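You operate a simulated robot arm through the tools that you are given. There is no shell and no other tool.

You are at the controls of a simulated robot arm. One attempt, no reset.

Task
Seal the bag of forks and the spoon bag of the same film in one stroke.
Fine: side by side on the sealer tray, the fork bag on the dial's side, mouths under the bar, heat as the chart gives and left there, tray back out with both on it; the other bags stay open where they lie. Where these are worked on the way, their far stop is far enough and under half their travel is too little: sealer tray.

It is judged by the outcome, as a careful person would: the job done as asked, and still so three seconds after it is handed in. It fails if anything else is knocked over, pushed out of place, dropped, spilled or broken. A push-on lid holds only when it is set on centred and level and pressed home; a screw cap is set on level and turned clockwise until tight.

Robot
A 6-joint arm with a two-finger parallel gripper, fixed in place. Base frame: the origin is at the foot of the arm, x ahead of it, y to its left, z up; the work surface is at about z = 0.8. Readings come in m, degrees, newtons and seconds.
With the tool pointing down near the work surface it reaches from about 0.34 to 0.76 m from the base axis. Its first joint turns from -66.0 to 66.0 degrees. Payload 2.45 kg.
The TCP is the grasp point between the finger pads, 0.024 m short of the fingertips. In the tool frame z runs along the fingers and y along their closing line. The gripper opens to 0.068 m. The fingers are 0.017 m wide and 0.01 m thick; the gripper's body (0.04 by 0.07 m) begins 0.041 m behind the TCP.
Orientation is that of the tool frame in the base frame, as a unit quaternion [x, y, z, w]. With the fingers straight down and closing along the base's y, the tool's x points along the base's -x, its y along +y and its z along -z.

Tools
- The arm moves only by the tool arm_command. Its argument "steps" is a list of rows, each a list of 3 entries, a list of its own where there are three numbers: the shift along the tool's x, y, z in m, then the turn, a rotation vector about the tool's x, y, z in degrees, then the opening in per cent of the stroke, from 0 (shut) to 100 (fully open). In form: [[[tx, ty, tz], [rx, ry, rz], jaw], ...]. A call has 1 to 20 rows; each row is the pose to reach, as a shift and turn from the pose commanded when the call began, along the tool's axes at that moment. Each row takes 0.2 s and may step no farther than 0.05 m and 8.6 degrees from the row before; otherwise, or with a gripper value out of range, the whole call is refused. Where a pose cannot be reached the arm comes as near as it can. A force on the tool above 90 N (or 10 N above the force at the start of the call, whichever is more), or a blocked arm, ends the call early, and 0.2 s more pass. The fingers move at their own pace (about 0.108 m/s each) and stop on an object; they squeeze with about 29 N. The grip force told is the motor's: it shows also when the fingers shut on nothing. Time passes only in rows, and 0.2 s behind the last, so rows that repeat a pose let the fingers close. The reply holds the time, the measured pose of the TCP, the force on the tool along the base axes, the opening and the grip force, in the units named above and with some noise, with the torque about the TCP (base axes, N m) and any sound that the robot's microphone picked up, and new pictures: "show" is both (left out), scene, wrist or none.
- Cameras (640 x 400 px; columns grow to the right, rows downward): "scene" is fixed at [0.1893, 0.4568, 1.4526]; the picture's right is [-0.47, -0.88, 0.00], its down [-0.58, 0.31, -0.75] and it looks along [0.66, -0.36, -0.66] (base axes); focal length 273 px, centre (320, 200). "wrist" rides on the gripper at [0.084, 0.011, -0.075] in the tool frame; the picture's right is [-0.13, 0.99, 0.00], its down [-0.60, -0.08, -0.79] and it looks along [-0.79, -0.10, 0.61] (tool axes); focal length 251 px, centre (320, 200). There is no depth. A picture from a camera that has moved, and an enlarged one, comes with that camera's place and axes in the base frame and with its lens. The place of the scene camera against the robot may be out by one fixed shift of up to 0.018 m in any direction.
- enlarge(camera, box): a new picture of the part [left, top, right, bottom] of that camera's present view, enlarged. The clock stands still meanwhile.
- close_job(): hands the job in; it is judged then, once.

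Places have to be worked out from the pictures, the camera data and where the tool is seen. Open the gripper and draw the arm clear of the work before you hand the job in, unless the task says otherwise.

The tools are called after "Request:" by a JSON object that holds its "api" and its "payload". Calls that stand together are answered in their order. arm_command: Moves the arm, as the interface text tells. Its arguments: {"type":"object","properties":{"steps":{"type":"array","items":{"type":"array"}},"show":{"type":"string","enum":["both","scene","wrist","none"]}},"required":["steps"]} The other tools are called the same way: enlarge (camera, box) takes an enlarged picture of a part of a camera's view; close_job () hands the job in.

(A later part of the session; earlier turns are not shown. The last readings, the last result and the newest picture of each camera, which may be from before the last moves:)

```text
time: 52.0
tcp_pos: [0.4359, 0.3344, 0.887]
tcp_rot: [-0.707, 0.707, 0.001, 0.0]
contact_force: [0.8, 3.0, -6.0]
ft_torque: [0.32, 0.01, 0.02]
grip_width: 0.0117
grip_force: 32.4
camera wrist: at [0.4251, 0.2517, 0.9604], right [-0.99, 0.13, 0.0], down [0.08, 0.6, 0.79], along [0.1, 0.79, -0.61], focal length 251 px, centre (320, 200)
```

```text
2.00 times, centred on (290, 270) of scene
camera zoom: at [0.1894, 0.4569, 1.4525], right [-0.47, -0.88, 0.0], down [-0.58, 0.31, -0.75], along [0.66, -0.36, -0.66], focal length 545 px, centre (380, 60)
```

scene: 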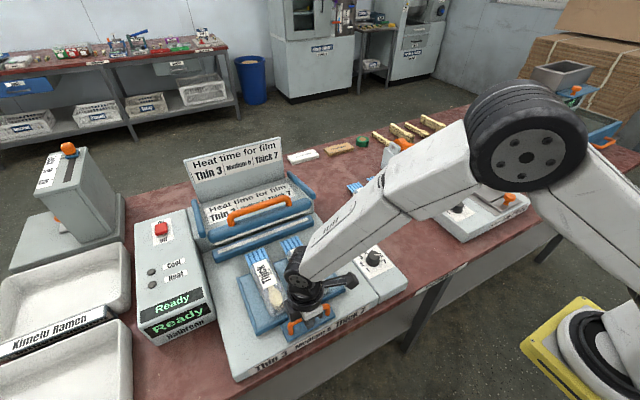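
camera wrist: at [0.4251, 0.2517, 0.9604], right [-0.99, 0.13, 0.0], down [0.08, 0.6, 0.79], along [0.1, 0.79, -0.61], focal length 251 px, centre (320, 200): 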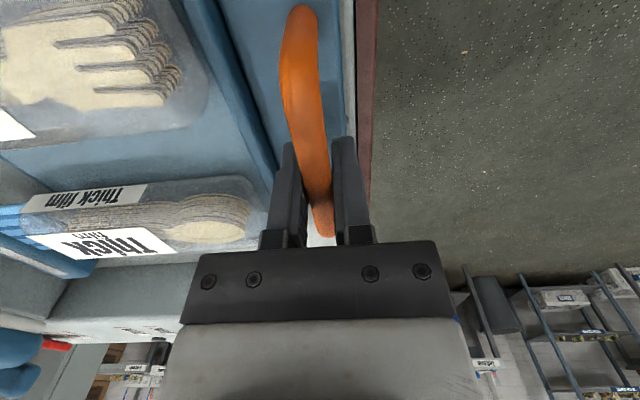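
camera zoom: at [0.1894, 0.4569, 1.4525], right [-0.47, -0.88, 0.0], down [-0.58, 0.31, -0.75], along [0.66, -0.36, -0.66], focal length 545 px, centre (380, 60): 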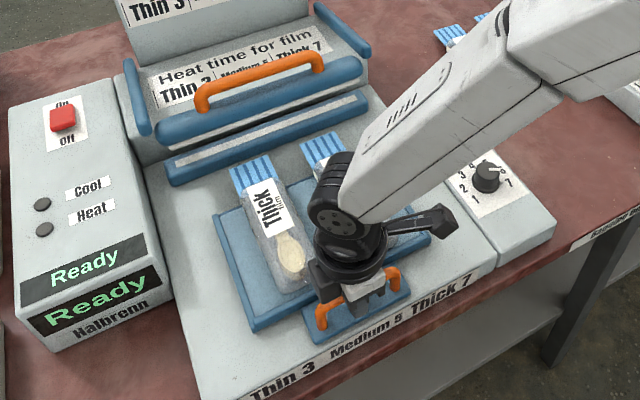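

The handle is gripped. I push the tray in (+x is tool −y) slowly by 50 mm and watch force and bags.

Request:
{"api": "arm_command", "payload": {"steps": [[[0, -0.003, 0], [0, 0, 0], 10], [[0, -0.008, 0], [0, 0, 0], 10], [[0, -0.015, 0], [0, 0, 0], 10], [[0, -0.022, 0], [0, 0, 0], 10], [[0, -0.029, 0], [0, 0, 0], 10], [[0, -0.036, 0], [0, 0, 0], 10], [[0, -0.043, 0], [0, 0, 0], 10], [[0, -0.048, 0], [0, 0, 0], 10], [[0, -0.05, 0], [0, 0, 0], 10]]}}

Request:
{"api": "enlarge", "payload": {"camera": "scene", "box": [200, 170, 380, 370]}}

```text
time: 54.0
tcp_pos: [0.4869, 0.3346, 0.8882]
tcp_rot: [-0.707, 0.707, 0.001, 0.001]
contact_force: [-1.3, 13.9, -1.5]
ft_torque: [-0.84, 0.03, 0.03]
grip_width: 0.0117
grip_force: 32.2
camera wrist: at [0.4755, 0.2498, 0.9624], right [-0.99, 0.13, 0.0], down [0.08, 0.6, 0.79], along [0.1, 0.79, -0.61], focal length 251 px, centre (320, 200)
```

scene: 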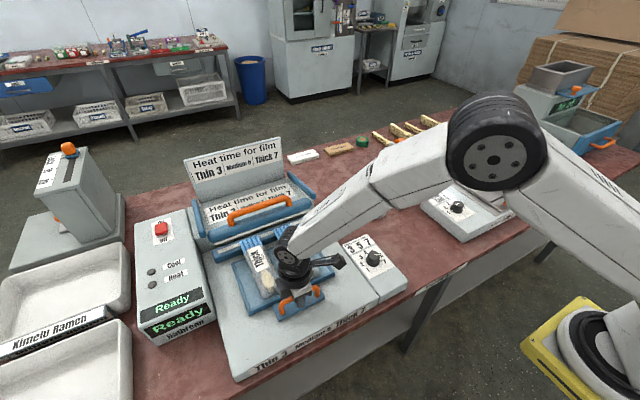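
wrist: 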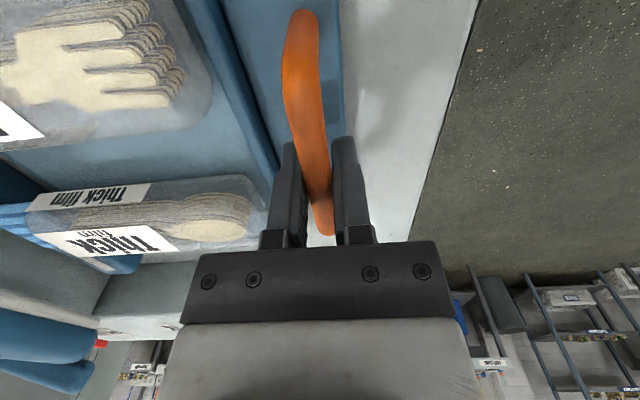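

```text
2.00 times, centred on (290, 270) of scene
camera zoom: at [0.1893, 0.4572, 1.4525], right [-0.47, -0.88, 0.0], down [-0.58, 0.31, -0.75], along [0.66, -0.36, -0.66], focal length 545 px, centre (380, 60)
```

zoom: 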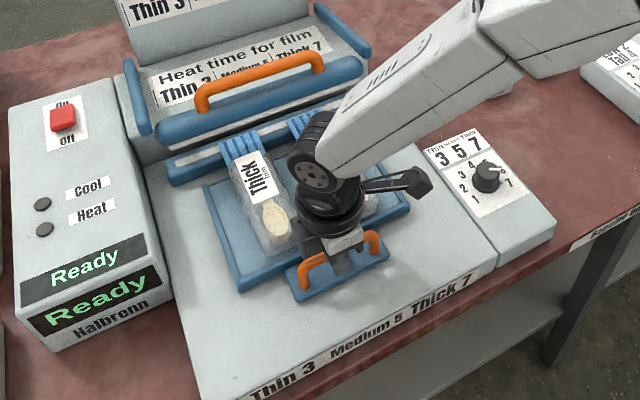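

The tray moved 50 mm with little resistance and the mouths are riding over the lower jaw. I continue inward in small steps to find the stop.

Request:
{"api": "arm_command", "payload": {"steps": [[[0, -0.004, 0], [0, 0, 0], 10], [[0, -0.008, 0], [0, 0, 0], 10], [[0, -0.012, 0], [0, 0, 0], 10], [[0, -0.016, 0], [0, 0, 0], 10], [[0, -0.02, 0], [0, 0, 0], 10]]}}

Request:
{"api": "enlarge", "payload": {"camera": "scene", "box": [200, 170, 380, 370]}}

```text
time: 55.2
tcp_pos: [0.5066, 0.3346, 0.8878]
tcp_rot: [0.707, -0.707, 0.0, 0.002]
contact_force: [-9.5, -2.4, 22.5]
ft_torque: [0.04, 0.0, 0.02]
grip_width: 0.0116
grip_force: 32.2
camera wrist: at [0.4945, 0.2499, 0.9622], right [-0.99, 0.13, 0.0], down [0.08, 0.6, 0.79], along [0.1, 0.79, -0.61], focal length 251 px, centre (320, 200)
```

scene: 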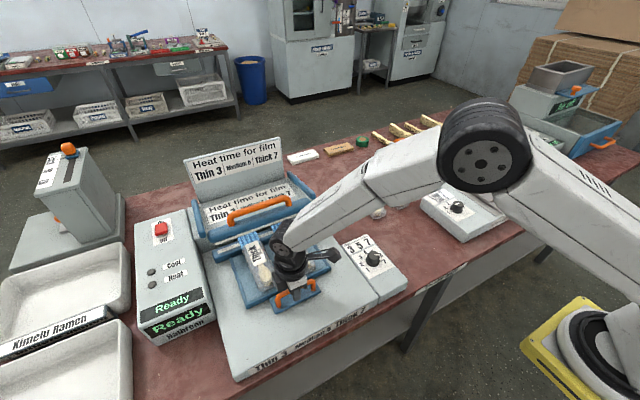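
wrist: 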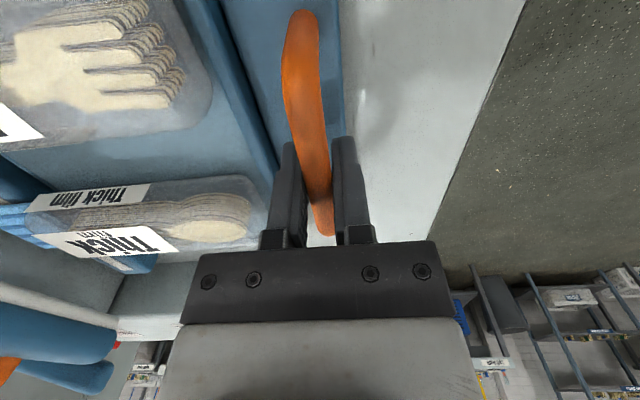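

```text
2.00 times, centred on (290, 270) of scene
camera zoom: at [0.1887, 0.4565, 1.4528], right [-0.47, -0.88, 0.0], down [-0.58, 0.31, -0.75], along [0.66, -0.36, -0.66], focal length 545 px, centre (380, 60)
```

zoom: 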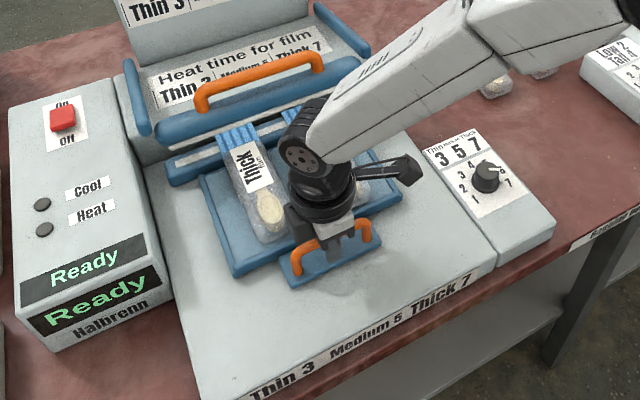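

x-force is −9.5 N after 70 mm; the tray edge is close to the lower jaw. I nudge on to see if this is the far stop.

Request:
{"api": "arm_command", "payload": {"steps": [[[0, -0.002, 0], [0, 0, 0], 10], [[0, -0.004, 0], [0, 0, 0], 10], [[0, -0.006, 0], [0, 0, 0], 10], [[0, -0.006, 0], [0, 0, 0], 10]], "show": "none"}}

```text
time: 56.2
tcp_pos: [0.5063, 0.3348, 0.8867]
tcp_rot: [0.708, -0.706, -0.002, 0.007]
contact_force: [-44.8, 1.4, 15.4]
ft_torque: [0.67, -0.08, -0.06]
grip_width: 0.0118
grip_force: 32.4
```

Force jumped to −45 N with no motion: that is the far stop at about 70 mm of travel. I relax the push, open the fingers, and rise clear to inspect the mouths under the bar.

Request:
{"api": "arm_command", "payload": {"steps": [[[0, 0.003, 0], [0, 0, 0], 10], [[0, 0.0055, 0], [0, 0, 0], 10], [[0, 0.0055, 0], [0, 0, 0], 40], [[0, 0.0055, 0], [0, 0, 0], 50], [[0, 0.0055, 0], [0, 0, 0], 50], [[0, 0.0055, -0.03], [0, 0, 0], 50], [[0, 0.0055, -0.07], [0, 0, 0], 50], [[0, 0.0055, -0.11], [0, 0, 0], 60], [[0, 0.0055, -0.11], [0, 0, 0], 60]]}}

Request:
{"api": "enlarge", "payload": {"camera": "scene", "box": [200, 170, 380, 370]}}

```text
time: 58.2
tcp_pos: [0.5094, 0.3379, 0.9962]
tcp_rot: [0.707, -0.707, 0.0, 0.0]
contact_force: [0.6, 0.8, -0.1]
ft_torque: [-0.03, 0.0, -0.02]
grip_width: 0.0408
grip_force: 0.0
camera wrist: at [0.4967, 0.2537, 1.0712], right [-0.99, 0.13, 0.0], down [0.08, 0.6, 0.79], along [0.1, 0.79, -0.61], focal length 251 px, centre (320, 200)
```

scene: 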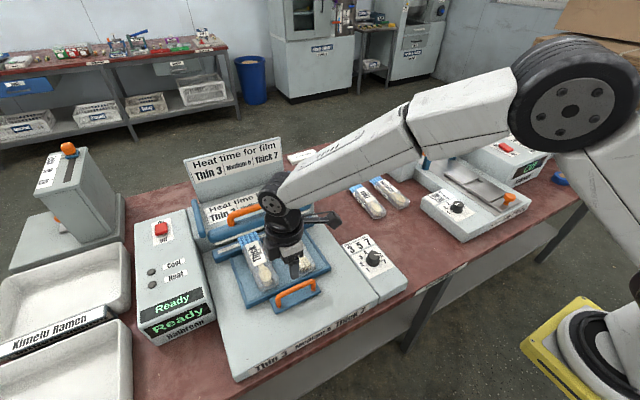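
wrist: 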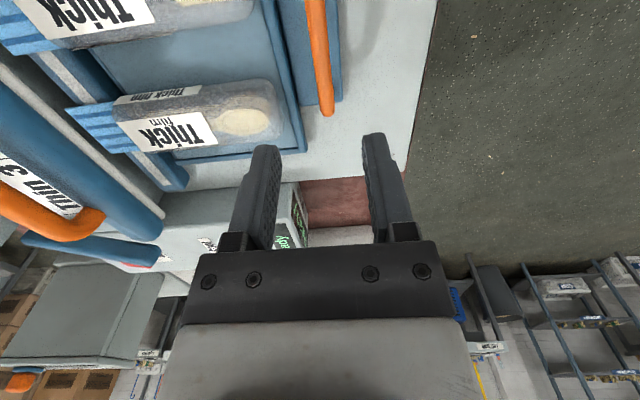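

```text
2.00 times, centred on (290, 270) of scene
camera zoom: at [0.1893, 0.4568, 1.4526], right [-0.47, -0.88, 0.0], down [-0.58, 0.31, -0.75], along [0.66, -0.36, -0.66], focal length 545 px, centre (380, 60)
```

zoom: 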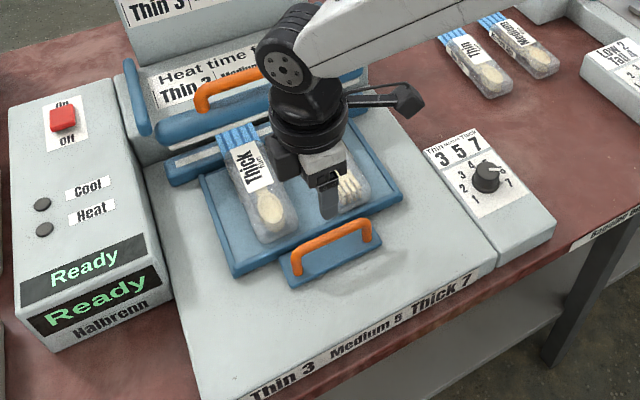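

I enlarge the wrist view of the jaw to see whether the mouths cross the strip.

Request:
{"api": "enlarge", "payload": {"camera": "wrist", "box": [0, 0, 220, 200]}}

Request:
{"api": "enlarge", "payload": {"camera": "scene", "box": [190, 190, 310, 290]}}

```text
2.00 times, centred on (110, 100) of wrist
camera zoom: at [0.4967, 0.2537, 1.0712], right [-0.99, 0.13, 0.0], down [0.08, 0.6, 0.79], along [0.1, 0.79, -0.61], focal length 503 px, centre (740, 400)
```

zoom: 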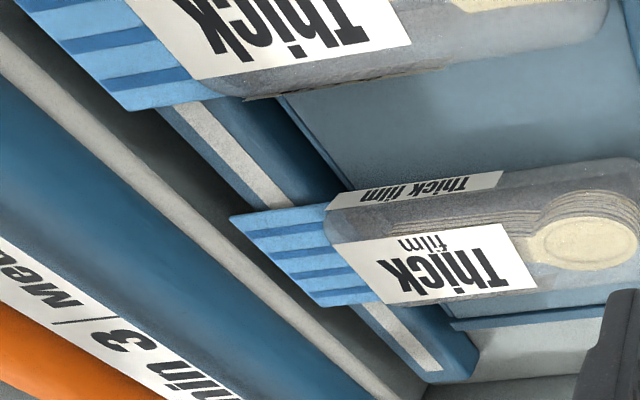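

```text
4.00 times, centred on (250, 240) of scene
camera zoom: at [0.1893, 0.4568, 1.4526], right [-0.47, -0.88, 0.0], down [-0.58, 0.31, -0.75], along [0.66, -0.36, -0.66], focal length 1091 px, centre (600, 40)
```

zoom: 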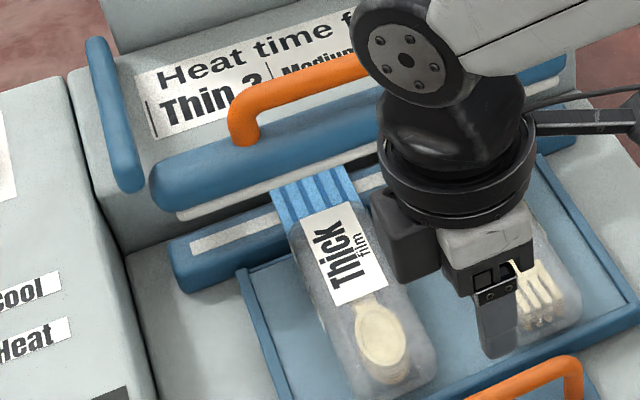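

Both mouths cross the strip fully. The bar's orange handle triangulates to about (0.732, 0.331, 0.963); that is near the reach limit, so I first test the reach above it at z ≈ 1.04.

Request:
{"api": "arm_command", "payload": {"steps": [[[0.002, -0.03, -0.02], [0, 0, 0], 55], [[0.004, -0.07, -0.035], [0, 0, 0], 55], [[0.006, -0.11, -0.045], [0, 0, 0], 55], [[0.007, -0.15, -0.045], [0, 0, 0], 55], [[0.007, -0.19, -0.045], [0, 0, 0], 55], [[0.007, -0.222, -0.045], [0, 0, 0], 55], [[0.007, -0.222, -0.045], [0, 0, 0], 55]]}}

Request:
{"api": "enlarge", "payload": {"camera": "wrist", "box": [180, 0, 440, 250]}}

Request:
{"api": "enlarge", "payload": {"camera": "scene", "box": [190, 130, 350, 290]}}

```text
time: 59.8
tcp_pos: [0.6911, 0.3122, 1.0381]
tcp_rot: [0.707, -0.707, -0.001, 0.001]
contact_force: [-0.2, 0.0, -0.2]
ft_torque: [0.01, 0.05, 0.01]
grip_width: 0.037
grip_force: 0.0
out of reach, approached as far as the arm can: row 5, 6, 7
camera wrist: at [0.6801, 0.2281, 1.1124], right [-0.99, 0.13, 0.0], down [0.08, 0.6, 0.79], along [0.1, 0.79, -0.61], focal length 251 px, centre (320, 200)
```

scene: 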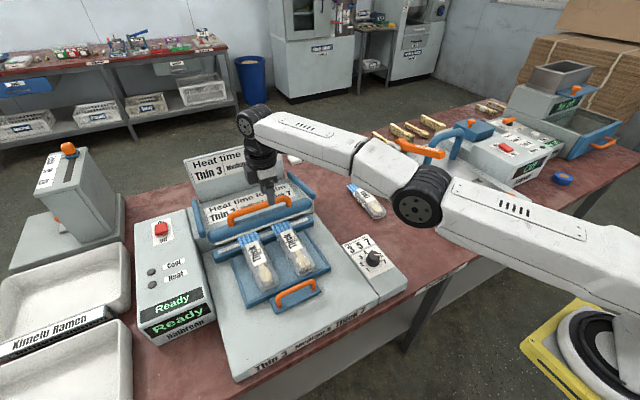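
wrist: 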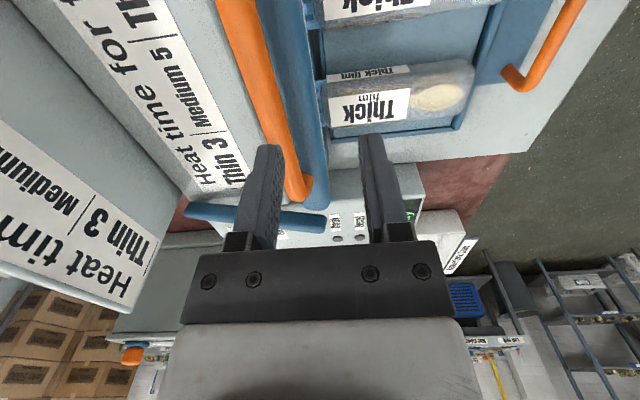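

```text
1.60 times, centred on (310, 125) of wrist
camera zoom: at [0.6801, 0.2281, 1.1124], right [-0.99, 0.13, 0.0], down [0.08, 0.6, 0.79], along [0.1, 0.79, -0.61], focal length 402 px, centre (336, 320)
```

zoom: 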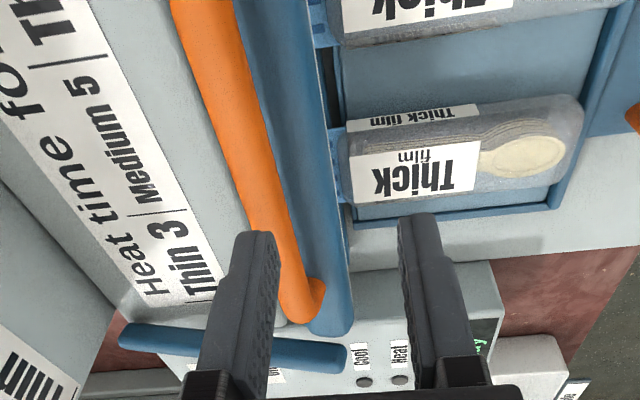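

```text
2.50 times, centred on (270, 210) of scene
camera zoom: at [0.1893, 0.4568, 1.4526], right [-0.47, -0.88, 0.0], down [-0.58, 0.31, -0.75], along [0.66, -0.36, -0.66], focal length 682 px, centre (445, 175)
```

zoom: 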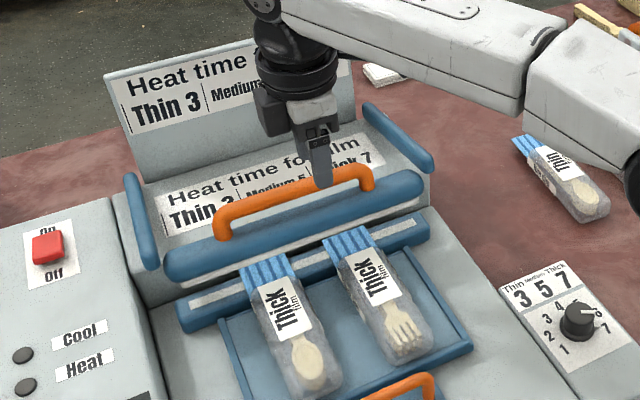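

With the tool vertical the arm stops at 0.758 m radius, short of the handle (x ≈ 0.7255, z ≈ 0.963). I back off a little and tilt the fingers 20° forward to gain reach.

Request:
{"api": "arm_command", "payload": {"steps": [[[0, 0.02, 0], [0, 0, 0], 55], [[0, 0.06, 0], [0, 0, 0], 55], [[0, 0.06, 0], [7, 0, 0], 55], [[0, 0.06, 0], [14, 0, 0], 55], [[0, 0.06, 0], [20, 0, 0], 55], [[0, 0.06, 0], [20, 0, 0], 55]]}}

Request:
{"api": "enlarge", "payload": {"camera": "wrist", "box": [180, 0, 440, 250]}}

Request:
{"api": "enlarge", "payload": {"camera": "scene", "box": [190, 130, 350, 290]}}

```text
time: 61.2
tcp_pos: [0.6325, 0.3121, 1.0397]
tcp_rot: [-0.696, 0.696, -0.123, 0.124]
contact_force: [0.5, 0.2, 0.1]
ft_torque: [0.0, -0.02, 0.01]
grip_width: 0.0373
grip_force: 0.0
out of reach, approached as far as the arm can: row 1, 2, 3
camera wrist: at [0.5961, 0.2273, 1.1049], right [-0.93, 0.13, -0.34], down [-0.2, 0.6, 0.77], along [0.31, 0.79, -0.54], focal length 251 px, centre (320, 200)
```

scene: 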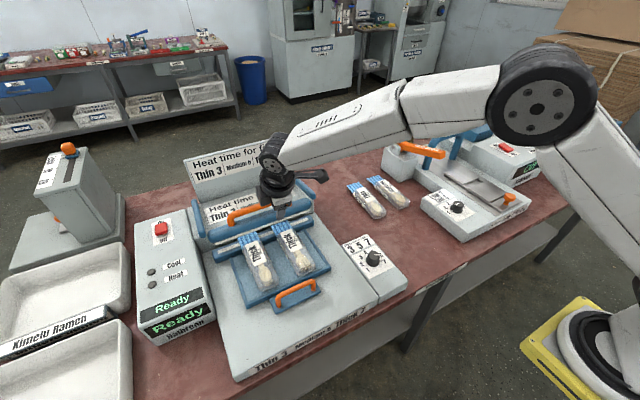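
wrist: 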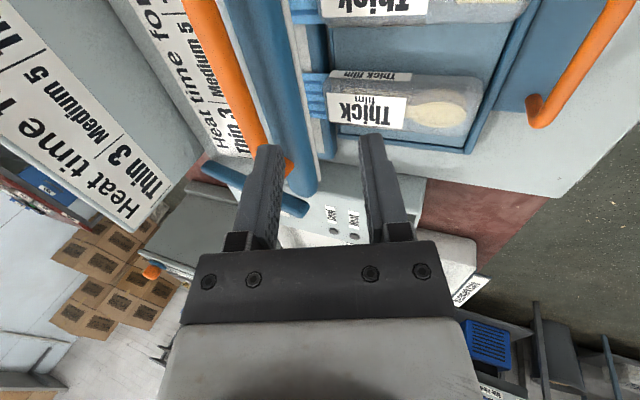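

```text
1.60 times, centred on (310, 125) of wrist
camera zoom: at [0.5961, 0.2273, 1.1049], right [-0.93, 0.13, -0.34], down [-0.2, 0.6, 0.77], along [0.31, 0.79, -0.54], focal length 402 px, centre (336, 320)
```

zoom: 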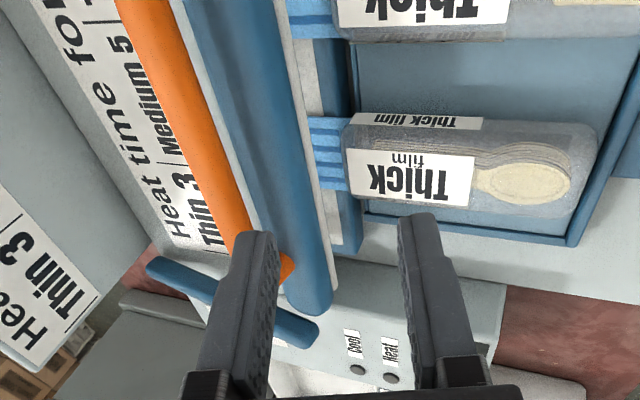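

```text
2.50 times, centred on (270, 210) of scene
camera zoom: at [0.1892, 0.4568, 1.4526], right [-0.47, -0.88, 0.0], down [-0.58, 0.31, -0.75], along [0.66, -0.36, -0.66], focal length 682 px, centre (445, 175)
```

zoom: 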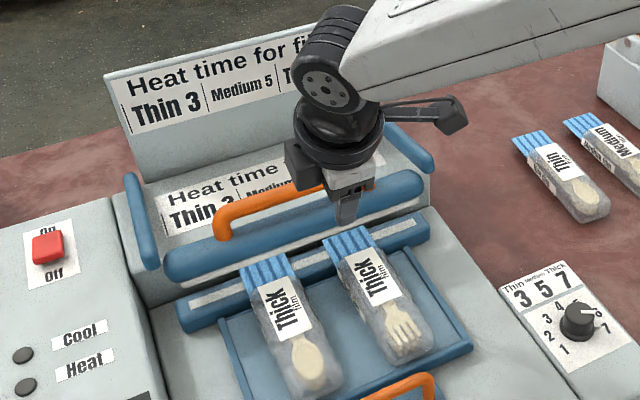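

The commanded pose restarts from the reached one, and at 20° tilt I have room. The handle bar refines to about (0.7255, 0.331, 0.968); I line up 60 mm short of it along the finger axis.

Request:
{"api": "arm_command", "payload": {"steps": [[[-0.0095, -0.0315, 0.0196], [0, 0, 0], 52], [[-0.019, -0.0629, 0.0392], [0, 0, 0], 52], [[-0.019, -0.0629, 0.0392], [0, 0, 0], 52]]}}

Request:
{"api": "enlarge", "payload": {"camera": "wrist", "box": [180, 0, 440, 250]}}

Request:
{"api": "enlarge", "payload": {"camera": "scene", "box": [190, 130, 350, 290]}}

```text
time: 62.0
tcp_pos: [0.7081, 0.3309, 1.0226]
tcp_rot: [-0.696, 0.697, -0.122, 0.123]
contact_force: [0.3, 0.0, 0.2]
ft_torque: [-0.01, -0.01, -0.02]
grip_width: 0.0353
grip_force: 0.1
camera wrist: at [0.6711, 0.247, 1.0888], right [-0.93, 0.13, -0.34], down [-0.2, 0.6, 0.77], along [0.3, 0.79, -0.54], focal length 251 px, centre (320, 200)
```

scene: 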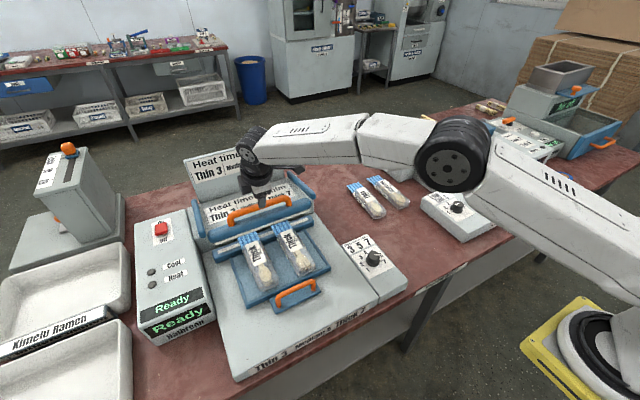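
wrist: 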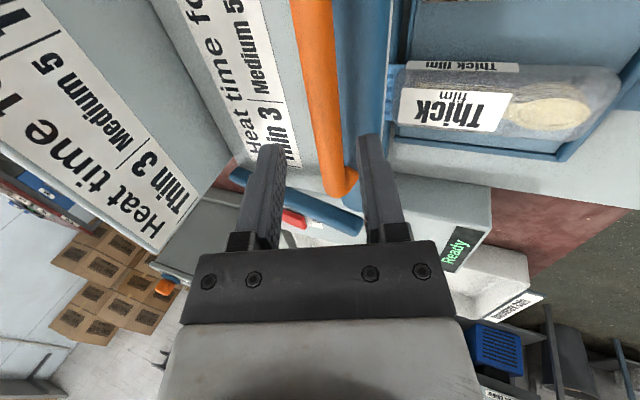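

```text
1.60 times, centred on (310, 125) of wrist
camera zoom: at [0.6711, 0.247, 1.0888], right [-0.93, 0.13, -0.34], down [-0.2, 0.6, 0.77], along [0.3, 0.79, -0.54], focal length 402 px, centre (336, 320)
```

zoom: 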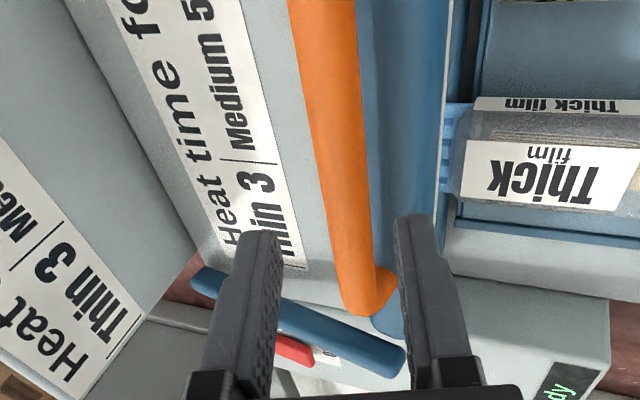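

```text
2.50 times, centred on (270, 210) of scene
camera zoom: at [0.1893, 0.4568, 1.4526], right [-0.47, -0.88, 0.0], down [-0.58, 0.31, -0.75], along [0.66, -0.36, -0.66], focal length 682 px, centre (445, 175)
```

zoom: 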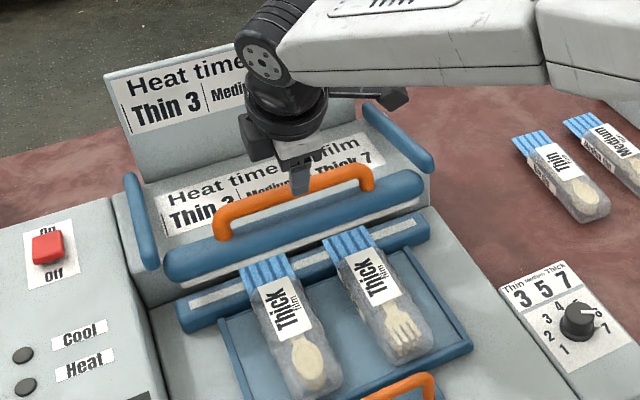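

The handle bar is about 57 mm ahead along the finger axis, 2.4 mm toward tool +y, roughly 19 mm thick; the blue bar below it tops out near 0.945. I advance 42 mm with fingers straddling it.

Request:
{"api": "arm_command", "payload": {"steps": [[[0, 0.0024, 0.015], [0, 0, 0], 60], [[0, 0.0024, 0.03], [0, 0, 0], 60], [[0, 0.0024, 0.042], [0, 0, 0], 60], [[0, 0.0024, 0.042], [0, 0, 0], 60]]}}

Request:
{"api": "enlarge", "payload": {"camera": "wrist", "box": [180, 0, 440, 250]}}

Request:
{"api": "enlarge", "payload": {"camera": "scene", "box": [200, 140, 320, 260]}}

```text
time: 63.0
tcp_pos: [0.7221, 0.3327, 0.9821]
tcp_rot: [-0.696, 0.697, -0.121, 0.122]
contact_force: [-0.7, 0.5, 0.0]
ft_torque: [0.01, -0.01, -0.01]
grip_width: 0.0408
grip_force: 0.0
camera wrist: at [0.6847, 0.2484, 1.0495], right [-0.93, 0.13, -0.34], down [-0.2, 0.6, 0.77], along [0.3, 0.79, -0.54], focal length 251 px, centre (320, 200)
```

scene: 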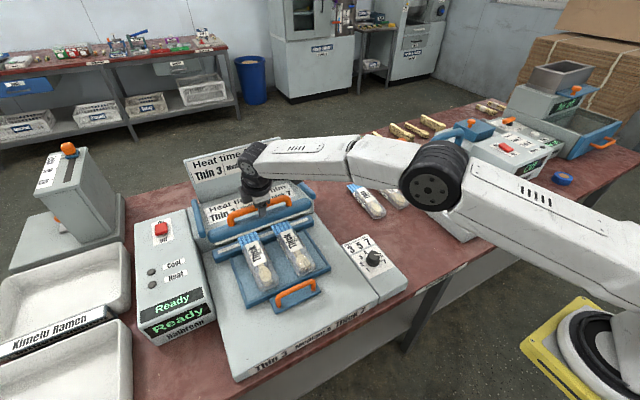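
wrist: 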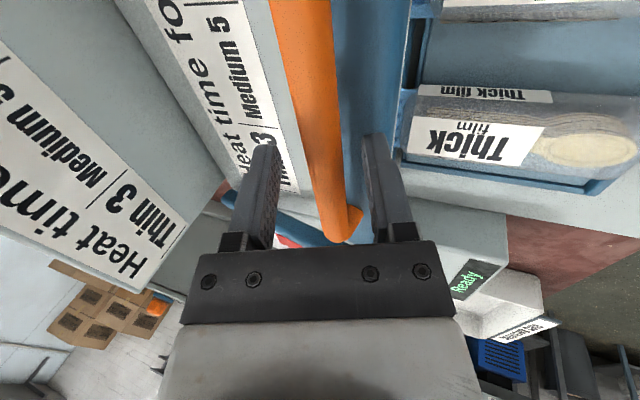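

```text
1.60 times, centred on (310, 125) of wrist
camera zoom: at [0.6847, 0.2484, 1.0495], right [-0.93, 0.13, -0.34], down [-0.2, 0.6, 0.77], along [0.3, 0.79, -0.54], focal length 402 px, centre (336, 320)
```

zoom: 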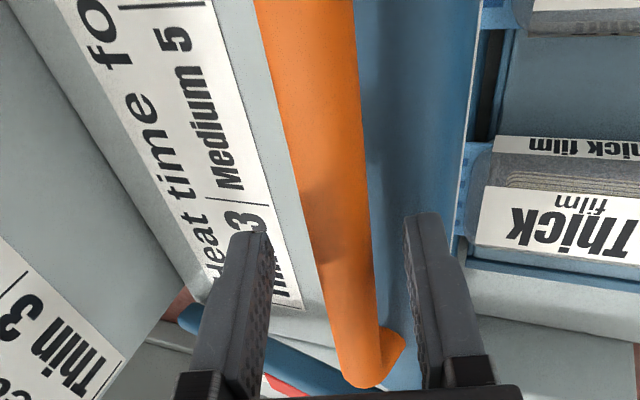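

```text
3.33 times, centred on (260, 200) of scene
camera zoom: at [0.1893, 0.4568, 1.4526], right [-0.47, -0.88, 0.0], down [-0.58, 0.31, -0.75], along [0.66, -0.36, -0.66], focal length 909 px, centre (520, 200)
```

zoom: 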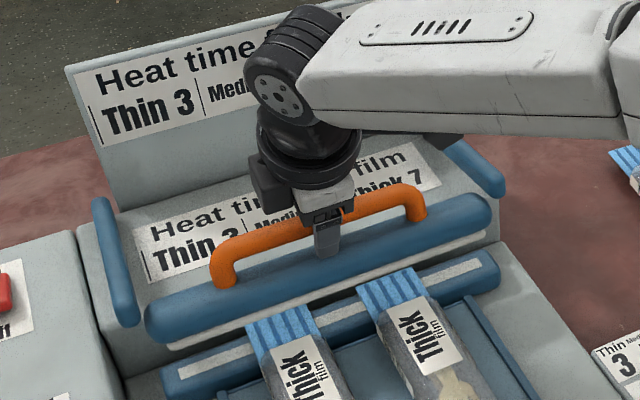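

The handle lies between the fingers and there is no contact. I close on it.

Request:
{"api": "arm_command", "payload": {"steps": [[[0, 0, 0], [0, 0, 0], 40], [[0, 0, 0], [0, 0, 0], 15], [[0, 0, 0], [0, 0, 0], 15], [[0, 0, 0], [0, 0, 0], 15]]}}

Request:
{"api": "enlarge", "payload": {"camera": "wrist", "box": [180, 0, 440, 250]}}

```text
time: 64.0
tcp_pos: [0.7208, 0.3326, 0.9833]
tcp_rot: [-0.697, 0.697, -0.121, 0.122]
contact_force: [-13.6, -1.6, -0.5]
ft_torque: [-0.21, 0.27, -0.04]
grip_width: 0.0201
grip_force: 6.4
camera wrist: at [0.6839, 0.2487, 1.049], right [-0.93, 0.13, -0.34], down [-0.19, 0.6, 0.77], along [0.3, 0.79, -0.54], focal length 251 px, centre (320, 200)
```

scene: 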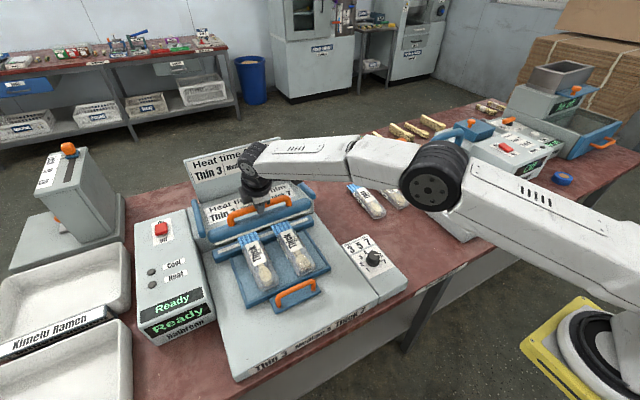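
wrist: 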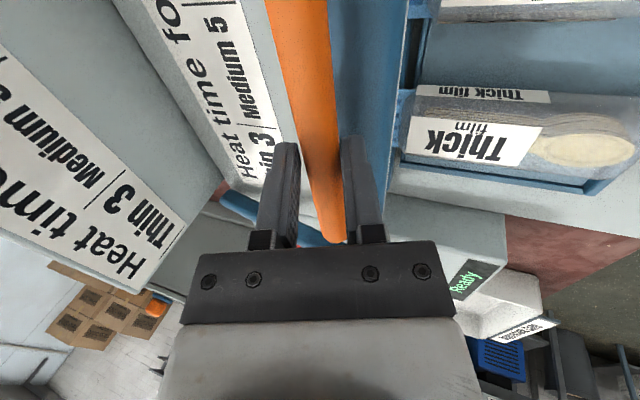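

```text
1.60 times, centred on (310, 125) of wrist
camera zoom: at [0.6839, 0.2487, 1.049], right [-0.93, 0.13, -0.34], down [-0.19, 0.6, 0.77], along [0.3, 0.79, -0.54], focal length 402 px, centre (336, 320)
```

zoom: 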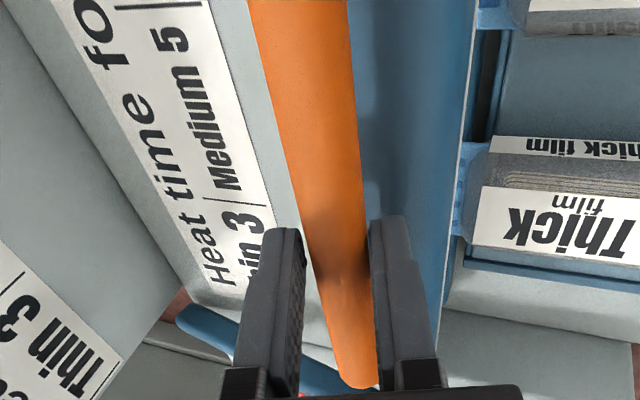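

The near finger touches the handle first (−13.6 N in x), so I shift about 1.2 mm that way and let the grip settle.

Request:
{"api": "arm_command", "payload": {"steps": [[[0, 0.0012, 0], [0, 0, 0], 10], [[0, 0.0012, 0], [0, 0, 0], 10], [[0, 0.0012, 0], [0, 0, 0], 10]], "show": "none"}}

```text
time: 64.8
tcp_pos: [0.7189, 0.3323, 0.9831]
tcp_rot: [-0.696, 0.697, -0.123, 0.122]
contact_force: [3.0, 0.3, -7.6]
ft_torque: [0.23, -0.07, 0.13]
grip_width: 0.0176
grip_force: 36.0
```

Now gripped firmly at 17.6 mm with 36 N. I press the bar down 12 mm in small rows and watch the forces to learn its path.

Request:
{"api": "arm_command", "payload": {"steps": [[[0, 0.00137, 0.00376], [0, 0, 0], 10], [[0, 0.00274, 0.00752], [0, 0, 0], 10], [[0, 0.0041, 0.01128], [0, 0, 0], 10], [[0, 0.0041, 0.01128], [0, 0, 0], 10]]}}

Request:
{"api": "enlarge", "payload": {"camera": "scene", "box": [200, 140, 320, 260]}}

```text
time: 65.8
tcp_pos: [0.7162, 0.3322, 0.9718]
tcp_rot: [-0.696, 0.697, -0.122, 0.122]
contact_force: [-9.7, -3.6, 7.1]
ft_torque: [0.0, -0.18, 0.01]
grip_width: 0.0176
grip_force: 36.0
camera wrist: at [0.6799, 0.2486, 1.038], right [-0.93, 0.13, -0.34], down [-0.2, 0.6, 0.77], along [0.3, 0.79, -0.54], focal length 251 px, centre (320, 200)
```

scene: 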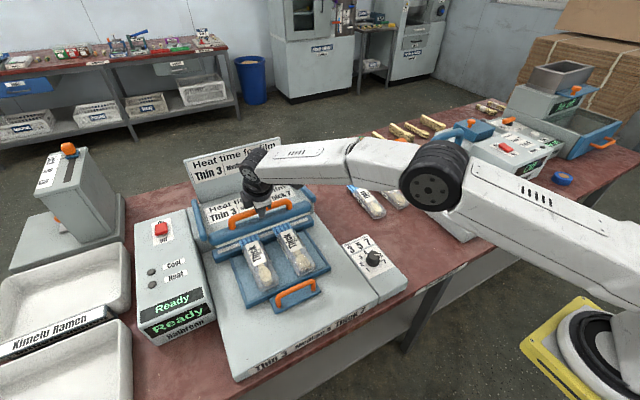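
wrist: 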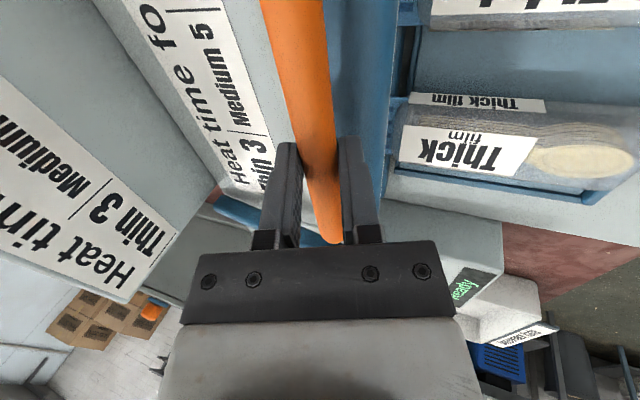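

```text
3.33 times, centred on (260, 200) of scene
camera zoom: at [0.1888, 0.4566, 1.4527], right [-0.47, -0.88, 0.0], down [-0.58, 0.31, -0.75], along [0.66, -0.36, -0.66], focal length 909 px, centre (520, 200)
```

zoom: 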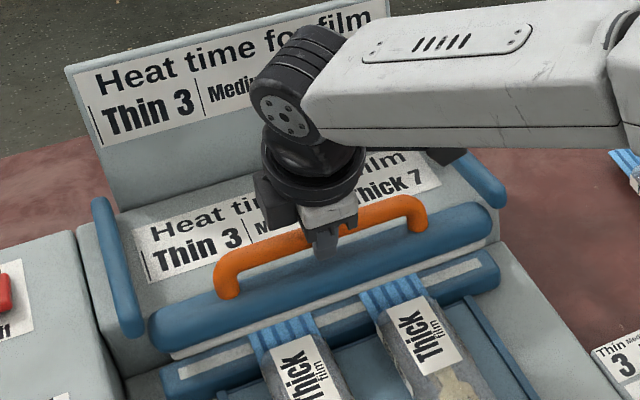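

The bar swings down with about 7 N and drifts slightly toward −x, so it pivots. I follow it: another 12 mm down and 5 mm back.

Request:
{"api": "arm_command", "payload": {"steps": [[[0, 0.0029, 0.0032], [0, 0, 0], 10], [[0, 0.0059, 0.0064], [0, 0, 0], 10], [[0, 0.0088, 0.0096], [0, 0, 0], 10], [[0, 0.0088, 0.0096], [0, 0, 0], 10]], "show": "none"}}

```text
time: 66.8
tcp_pos: [0.7139, 0.3324, 0.9602]
tcp_rot: [-0.696, 0.696, -0.122, 0.124]
contact_force: [11.5, 3.1, 4.9]
ft_torque: [0.39, -0.51, 0.22]
grip_width: 0.0178
grip_force: 35.8
```

Slightly too far back now (+11.5 N); the handle's path is nearly straight here. I go 12 mm further down with almost no x shift.

Request:
{"api": "arm_command", "payload": {"steps": [[[0, 0.0015, 0.0037], [0, 0, 0], 10], [[0, 0.0031, 0.0074], [0, 0, 0], 10], [[0, 0.0046, 0.0111], [0, 0, 0], 10], [[0, 0.0046, 0.0111], [0, 0, 0], 10]]}}

Request:
{"api": "enlarge", "payload": {"camera": "scene", "box": [200, 140, 320, 260]}}

```text
time: 67.8
tcp_pos: [0.712, 0.3332, 0.9533]
tcp_rot: [-0.696, 0.696, -0.123, 0.126]
contact_force: [-9.5, -1.1, 31.3]
ft_torque: [-0.75, -0.03, -0.17]
grip_width: 0.0176
grip_force: 35.9
camera wrist: at [0.6755, 0.2483, 1.0179], right [-0.93, 0.13, -0.34], down [-0.2, 0.6, 0.77], along [0.31, 0.79, -0.53], focal length 251 px, centre (320, 200)
```

scene: 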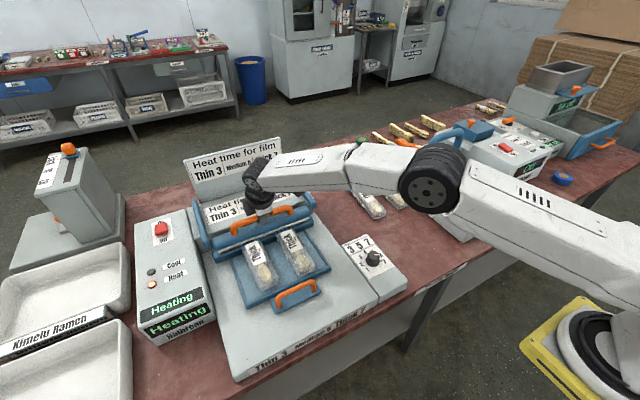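
wrist: 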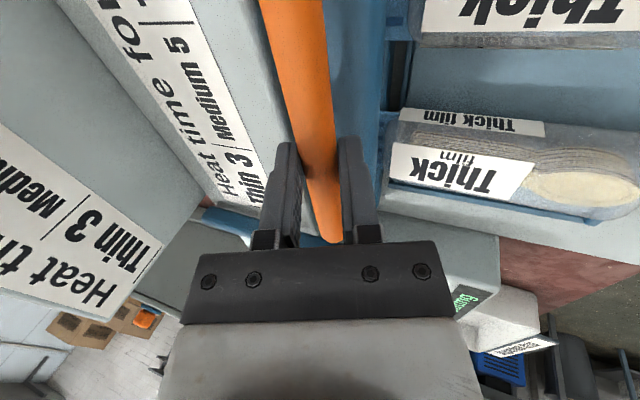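

```text
3.33 times, centred on (260, 200) of scene
camera zoom: at [0.1883, 0.4564, 1.4528], right [-0.47, -0.88, 0.0], down [-0.58, 0.31, -0.75], along [0.66, -0.36, -0.66], focal length 909 px, centre (520, 200)
```

zoom: 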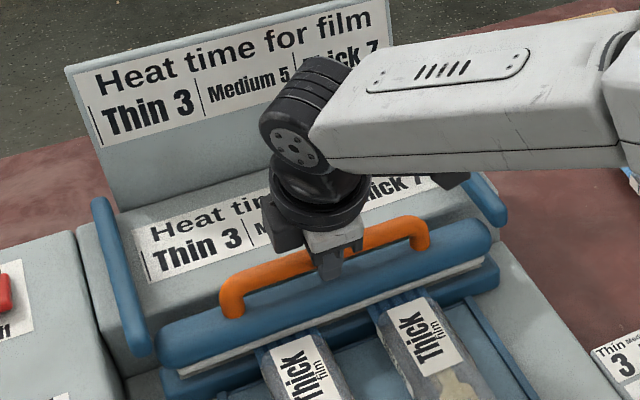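

The display shows "Heating" and the bar is down on the jaw with 31 N. I hold it there and watch the display.

Request:
{"api": "arm_command", "payload": {"steps": [[[0, 0, 0.0005], [0, 0, 0], 10], [[0, 0, 0.0005], [0, 0, 0], 10], [[0, 0, 0.0005], [0, 0, 0], 10], [[0, 0, 0.0005], [0, 0, 0], 10], [[0, 0, 0.0005], [0, 0, 0], 10], [[0, 0, 0.0005], [0, 0, 0], 10], [[0, 0, 0.0005], [0, 0, 0], 10], [[0, 0, 0.0005], [0, 0, 0], 10], [[0, 0, 0.0005], [0, 0, 0], 10], [[0, 0, 0.0005], [0, 0, 0], 10]], "show": "scene"}}

Request:
{"api": "enlarge", "payload": {"camera": "scene", "box": [125, 210, 225, 350]}}

```text
time: 70.0
tcp_pos: [0.7128, 0.3331, 0.9532]
tcp_rot: [-0.696, 0.696, -0.124, 0.128]
contact_force: [-23.9, -8.3, 38.9]
ft_torque: [-0.13, 0.21, 0.05]
grip_width: 0.0177
grip_force: 36.0
```

scene: 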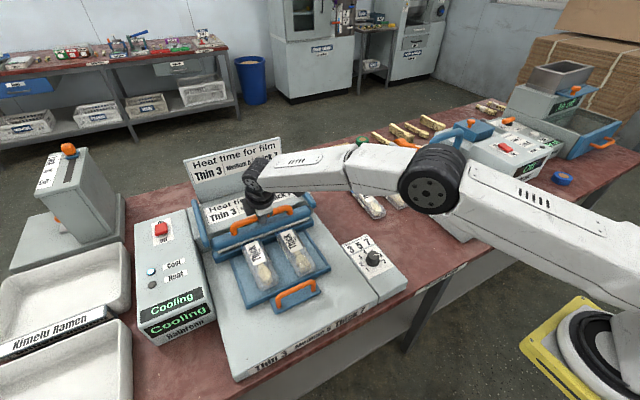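

```text
2.86 times, centred on (175, 280) of scene
camera zoom: at [0.1877, 0.4562, 1.453], right [-0.47, -0.88, 0.0], down [-0.58, 0.31, -0.75], along [0.66, -0.36, -0.66], focal length 779 px, centre (734, -29)
```

zoom: 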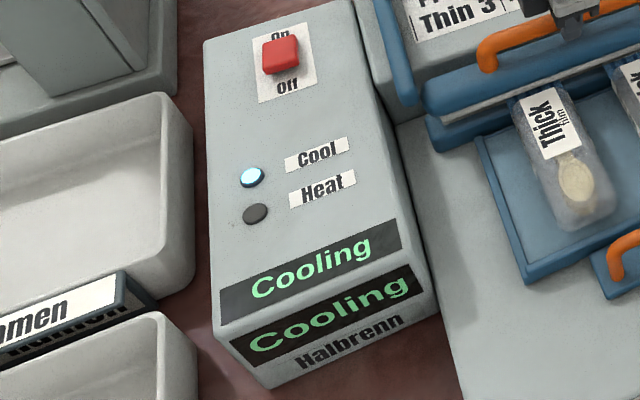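

Now the panel shows "Cooling"; I keep the bar held down until that ends.

Request:
{"api": "arm_command", "payload": {"steps": [[[0, 0, 0], [0, 0, 0], 10], [[0, 0, 0], [0, 0, 0], 10], [[0, 0, 0], [0, 0, 0], 10], [[0, 0, 0], [0, 0, 0], 10], [[0, 0, 0], [0, 0, 0], 10], [[0, 0, 0], [0, 0, 0], 10], [[0, 0, 0], [0, 0, 0], 10], [[0, 0, 0], [0, 0, 0], 10]], "show": "scene"}}

Request:
{"api": "enlarge", "payload": {"camera": "scene", "box": [125, 210, 225, 350]}}

```text
time: 71.8
tcp_pos: [0.7133, 0.3336, 0.9518]
tcp_rot: [-0.695, 0.697, -0.124, 0.128]
contact_force: [-22.9, -7.0, 38.2]
ft_torque: [-0.14, 0.15, 0.04]
grip_width: 0.0175
grip_force: 35.5
```

scene: 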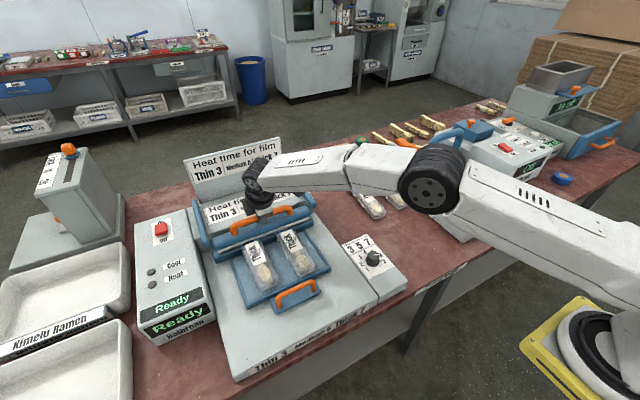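

```text
2.86 times, centred on (175, 280) of scene
camera zoom: at [0.1878, 0.4562, 1.453], right [-0.47, -0.88, 0.0], down [-0.58, 0.31, -0.75], along [0.66, -0.36, -0.66], focal length 779 px, centre (734, -29)
```

zoom: 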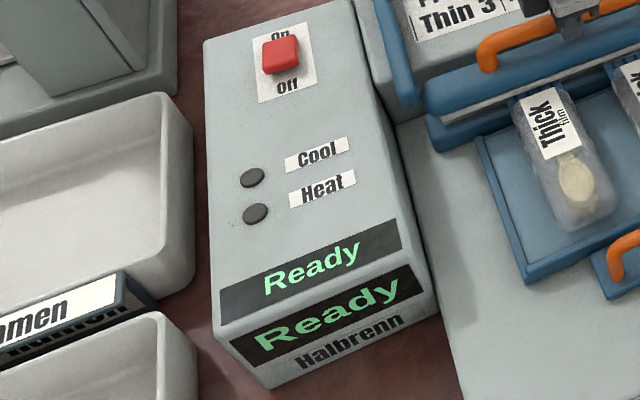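

The panel is back to "Ready", so the seal cycle is complete. I raise the bar back along its path.

Request:
{"api": "arm_command", "payload": {"steps": [[[0, -0.0007, -0.0056], [0, 0, 0], 10], [[0, -0.003, -0.0108], [0, 0, 0], 10], [[0, -0.006, -0.0159], [0, 0, 0], 10], [[0, -0.0091, -0.0209], [0, 0, 0], 10], [[0, -0.0122, -0.0259], [0, 0, 0], 10], [[0, -0.0156, -0.0307], [0, 0, 0], 10], [[0, -0.0156, -0.0307], [0, 0, 0], 10]]}}

Request:
{"api": "enlarge", "payload": {"camera": "scene", "box": [200, 140, 320, 260]}}

```text
time: 73.4
tcp_pos: [0.7174, 0.3318, 0.9796]
tcp_rot: [0.697, -0.696, 0.122, -0.12]
contact_force: [6.7, -2.9, 0.9]
ft_torque: [0.17, 0.38, 0.08]
grip_width: 0.0181
grip_force: 7.4
camera wrist: at [0.681, 0.2476, 1.047], right [-0.93, 0.13, -0.34], down [-0.19, 0.61, 0.77], along [0.3, 0.79, -0.54], focal length 251 px, centre (320, 200)
```

scene: 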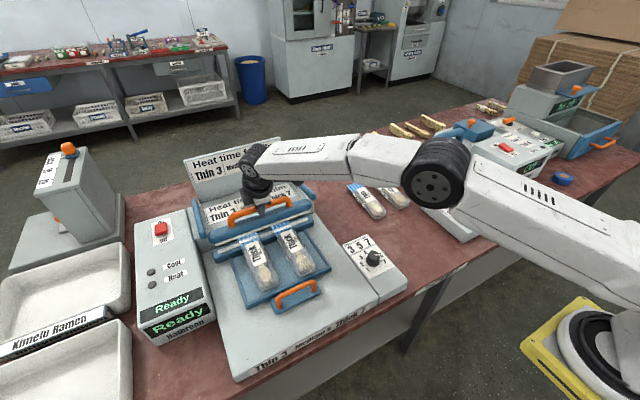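
wrist: 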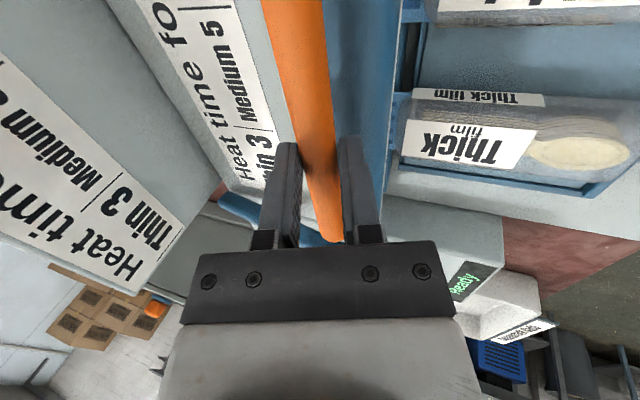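

```text
3.33 times, centred on (260, 200) of scene
camera zoom: at [0.1899, 0.4567, 1.4525], right [-0.47, -0.88, 0.0], down [-0.58, 0.31, -0.75], along [0.66, -0.36, -0.66], focal length 909 px, centre (520, 200)
```

zoom: 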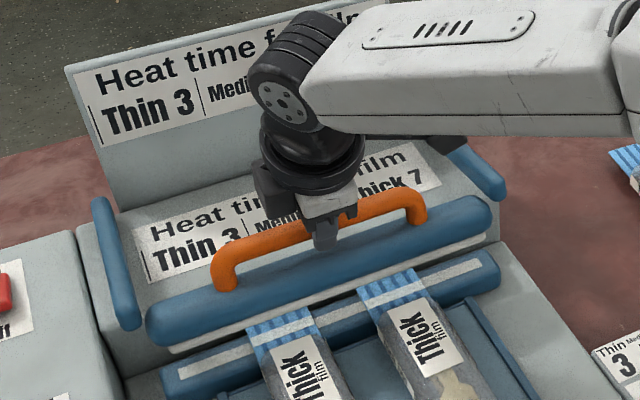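

Both flaps now show a seal line across them. The bar is about 3 mm shy of its starting height, so I raise it the last bit, then open the fingers and back out along the finger axis.

Request:
{"api": "arm_command", "payload": {"steps": [[[0, -0.0015, -0.002], [0, 0, 0], 10], [[0, -0.0025, -0.0042], [0, 0, 0], 10], [[0, -0.0025, -0.0042], [0, 0, 0], 10]], "show": "none"}}

```text
time: 74.2
tcp_pos: [0.7173, 0.3316, 0.9848]
tcp_rot: [-0.696, 0.697, -0.123, 0.122]
contact_force: [29.5, -5.1, -13.1]
ft_torque: [-0.22, -0.49, -0.03]
grip_width: 0.0175
grip_force: 36.3
```

The bar is at its top stop (−13 N when pulling further). I open and withdraw along the finger axis.

Request:
{"api": "arm_command", "payload": {"steps": [[[0, -0.0015, 0.001], [0, 0, 0], 10], [[0, -0.0015, 0.001], [0, 0, 0], 40], [[0, -0.0015, 0.001], [0, 0, 0], 60], [[0, -0.0015, 0.001], [0, 0, 0], 60], [[0, -0.0015, -0.02], [0, 0, 0], 60], [[0, -0.0015, -0.055], [0, 0, 0], 60], [[0, 0.02, -0.09], [0, 0, 0], 60], [[0, 0.02, -0.09], [0, 0, 0], 60]]}}

Request:
{"api": "enlarge", "payload": {"camera": "scene", "box": [190, 150, 350, 310]}}

```text
time: 76.0
tcp_pos: [0.6667, 0.3334, 1.0617]
tcp_rot: [0.697, -0.696, 0.122, -0.122]
contact_force: [0.6, 0.1, 0.4]
ft_torque: [0.01, 0.01, -0.01]
grip_width: 0.0407
grip_force: 0.0
camera wrist: at [0.6306, 0.2488, 1.1287], right [-0.93, 0.13, -0.34], down [-0.2, 0.6, 0.77], along [0.3, 0.79, -0.54], focal length 251 px, centre (320, 200)
```

scene: 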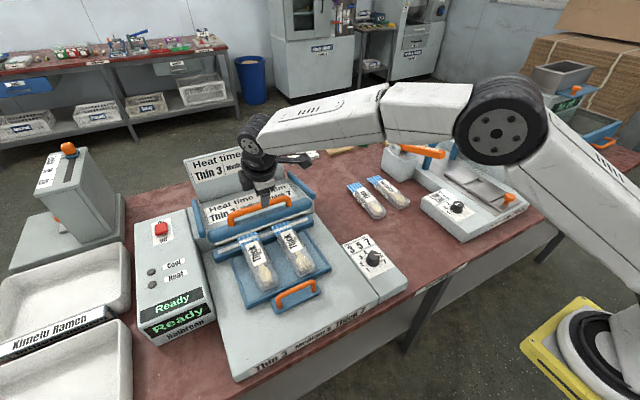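
wrist: 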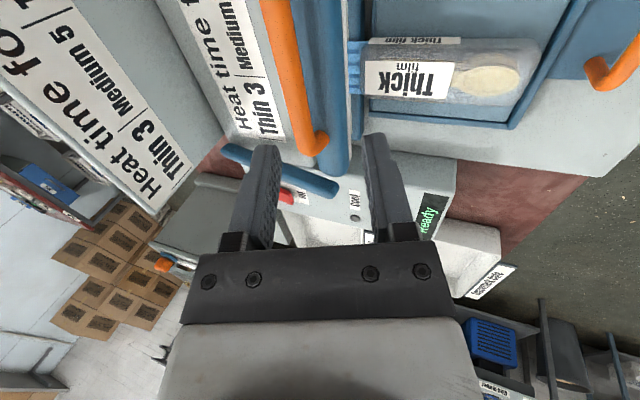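

```text
2.50 times, centred on (270, 230) of scene
camera zoom: at [0.1893, 0.4568, 1.4526], right [-0.47, -0.88, 0.0], down [-0.58, 0.31, -0.75], along [0.66, -0.36, -0.66], focal length 682 px, centre (445, 125)
```

zoom: 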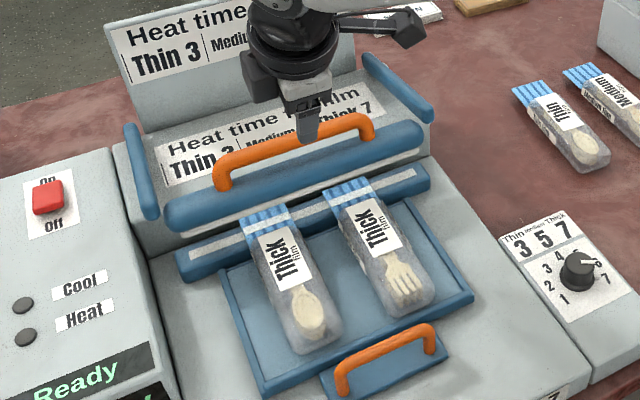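

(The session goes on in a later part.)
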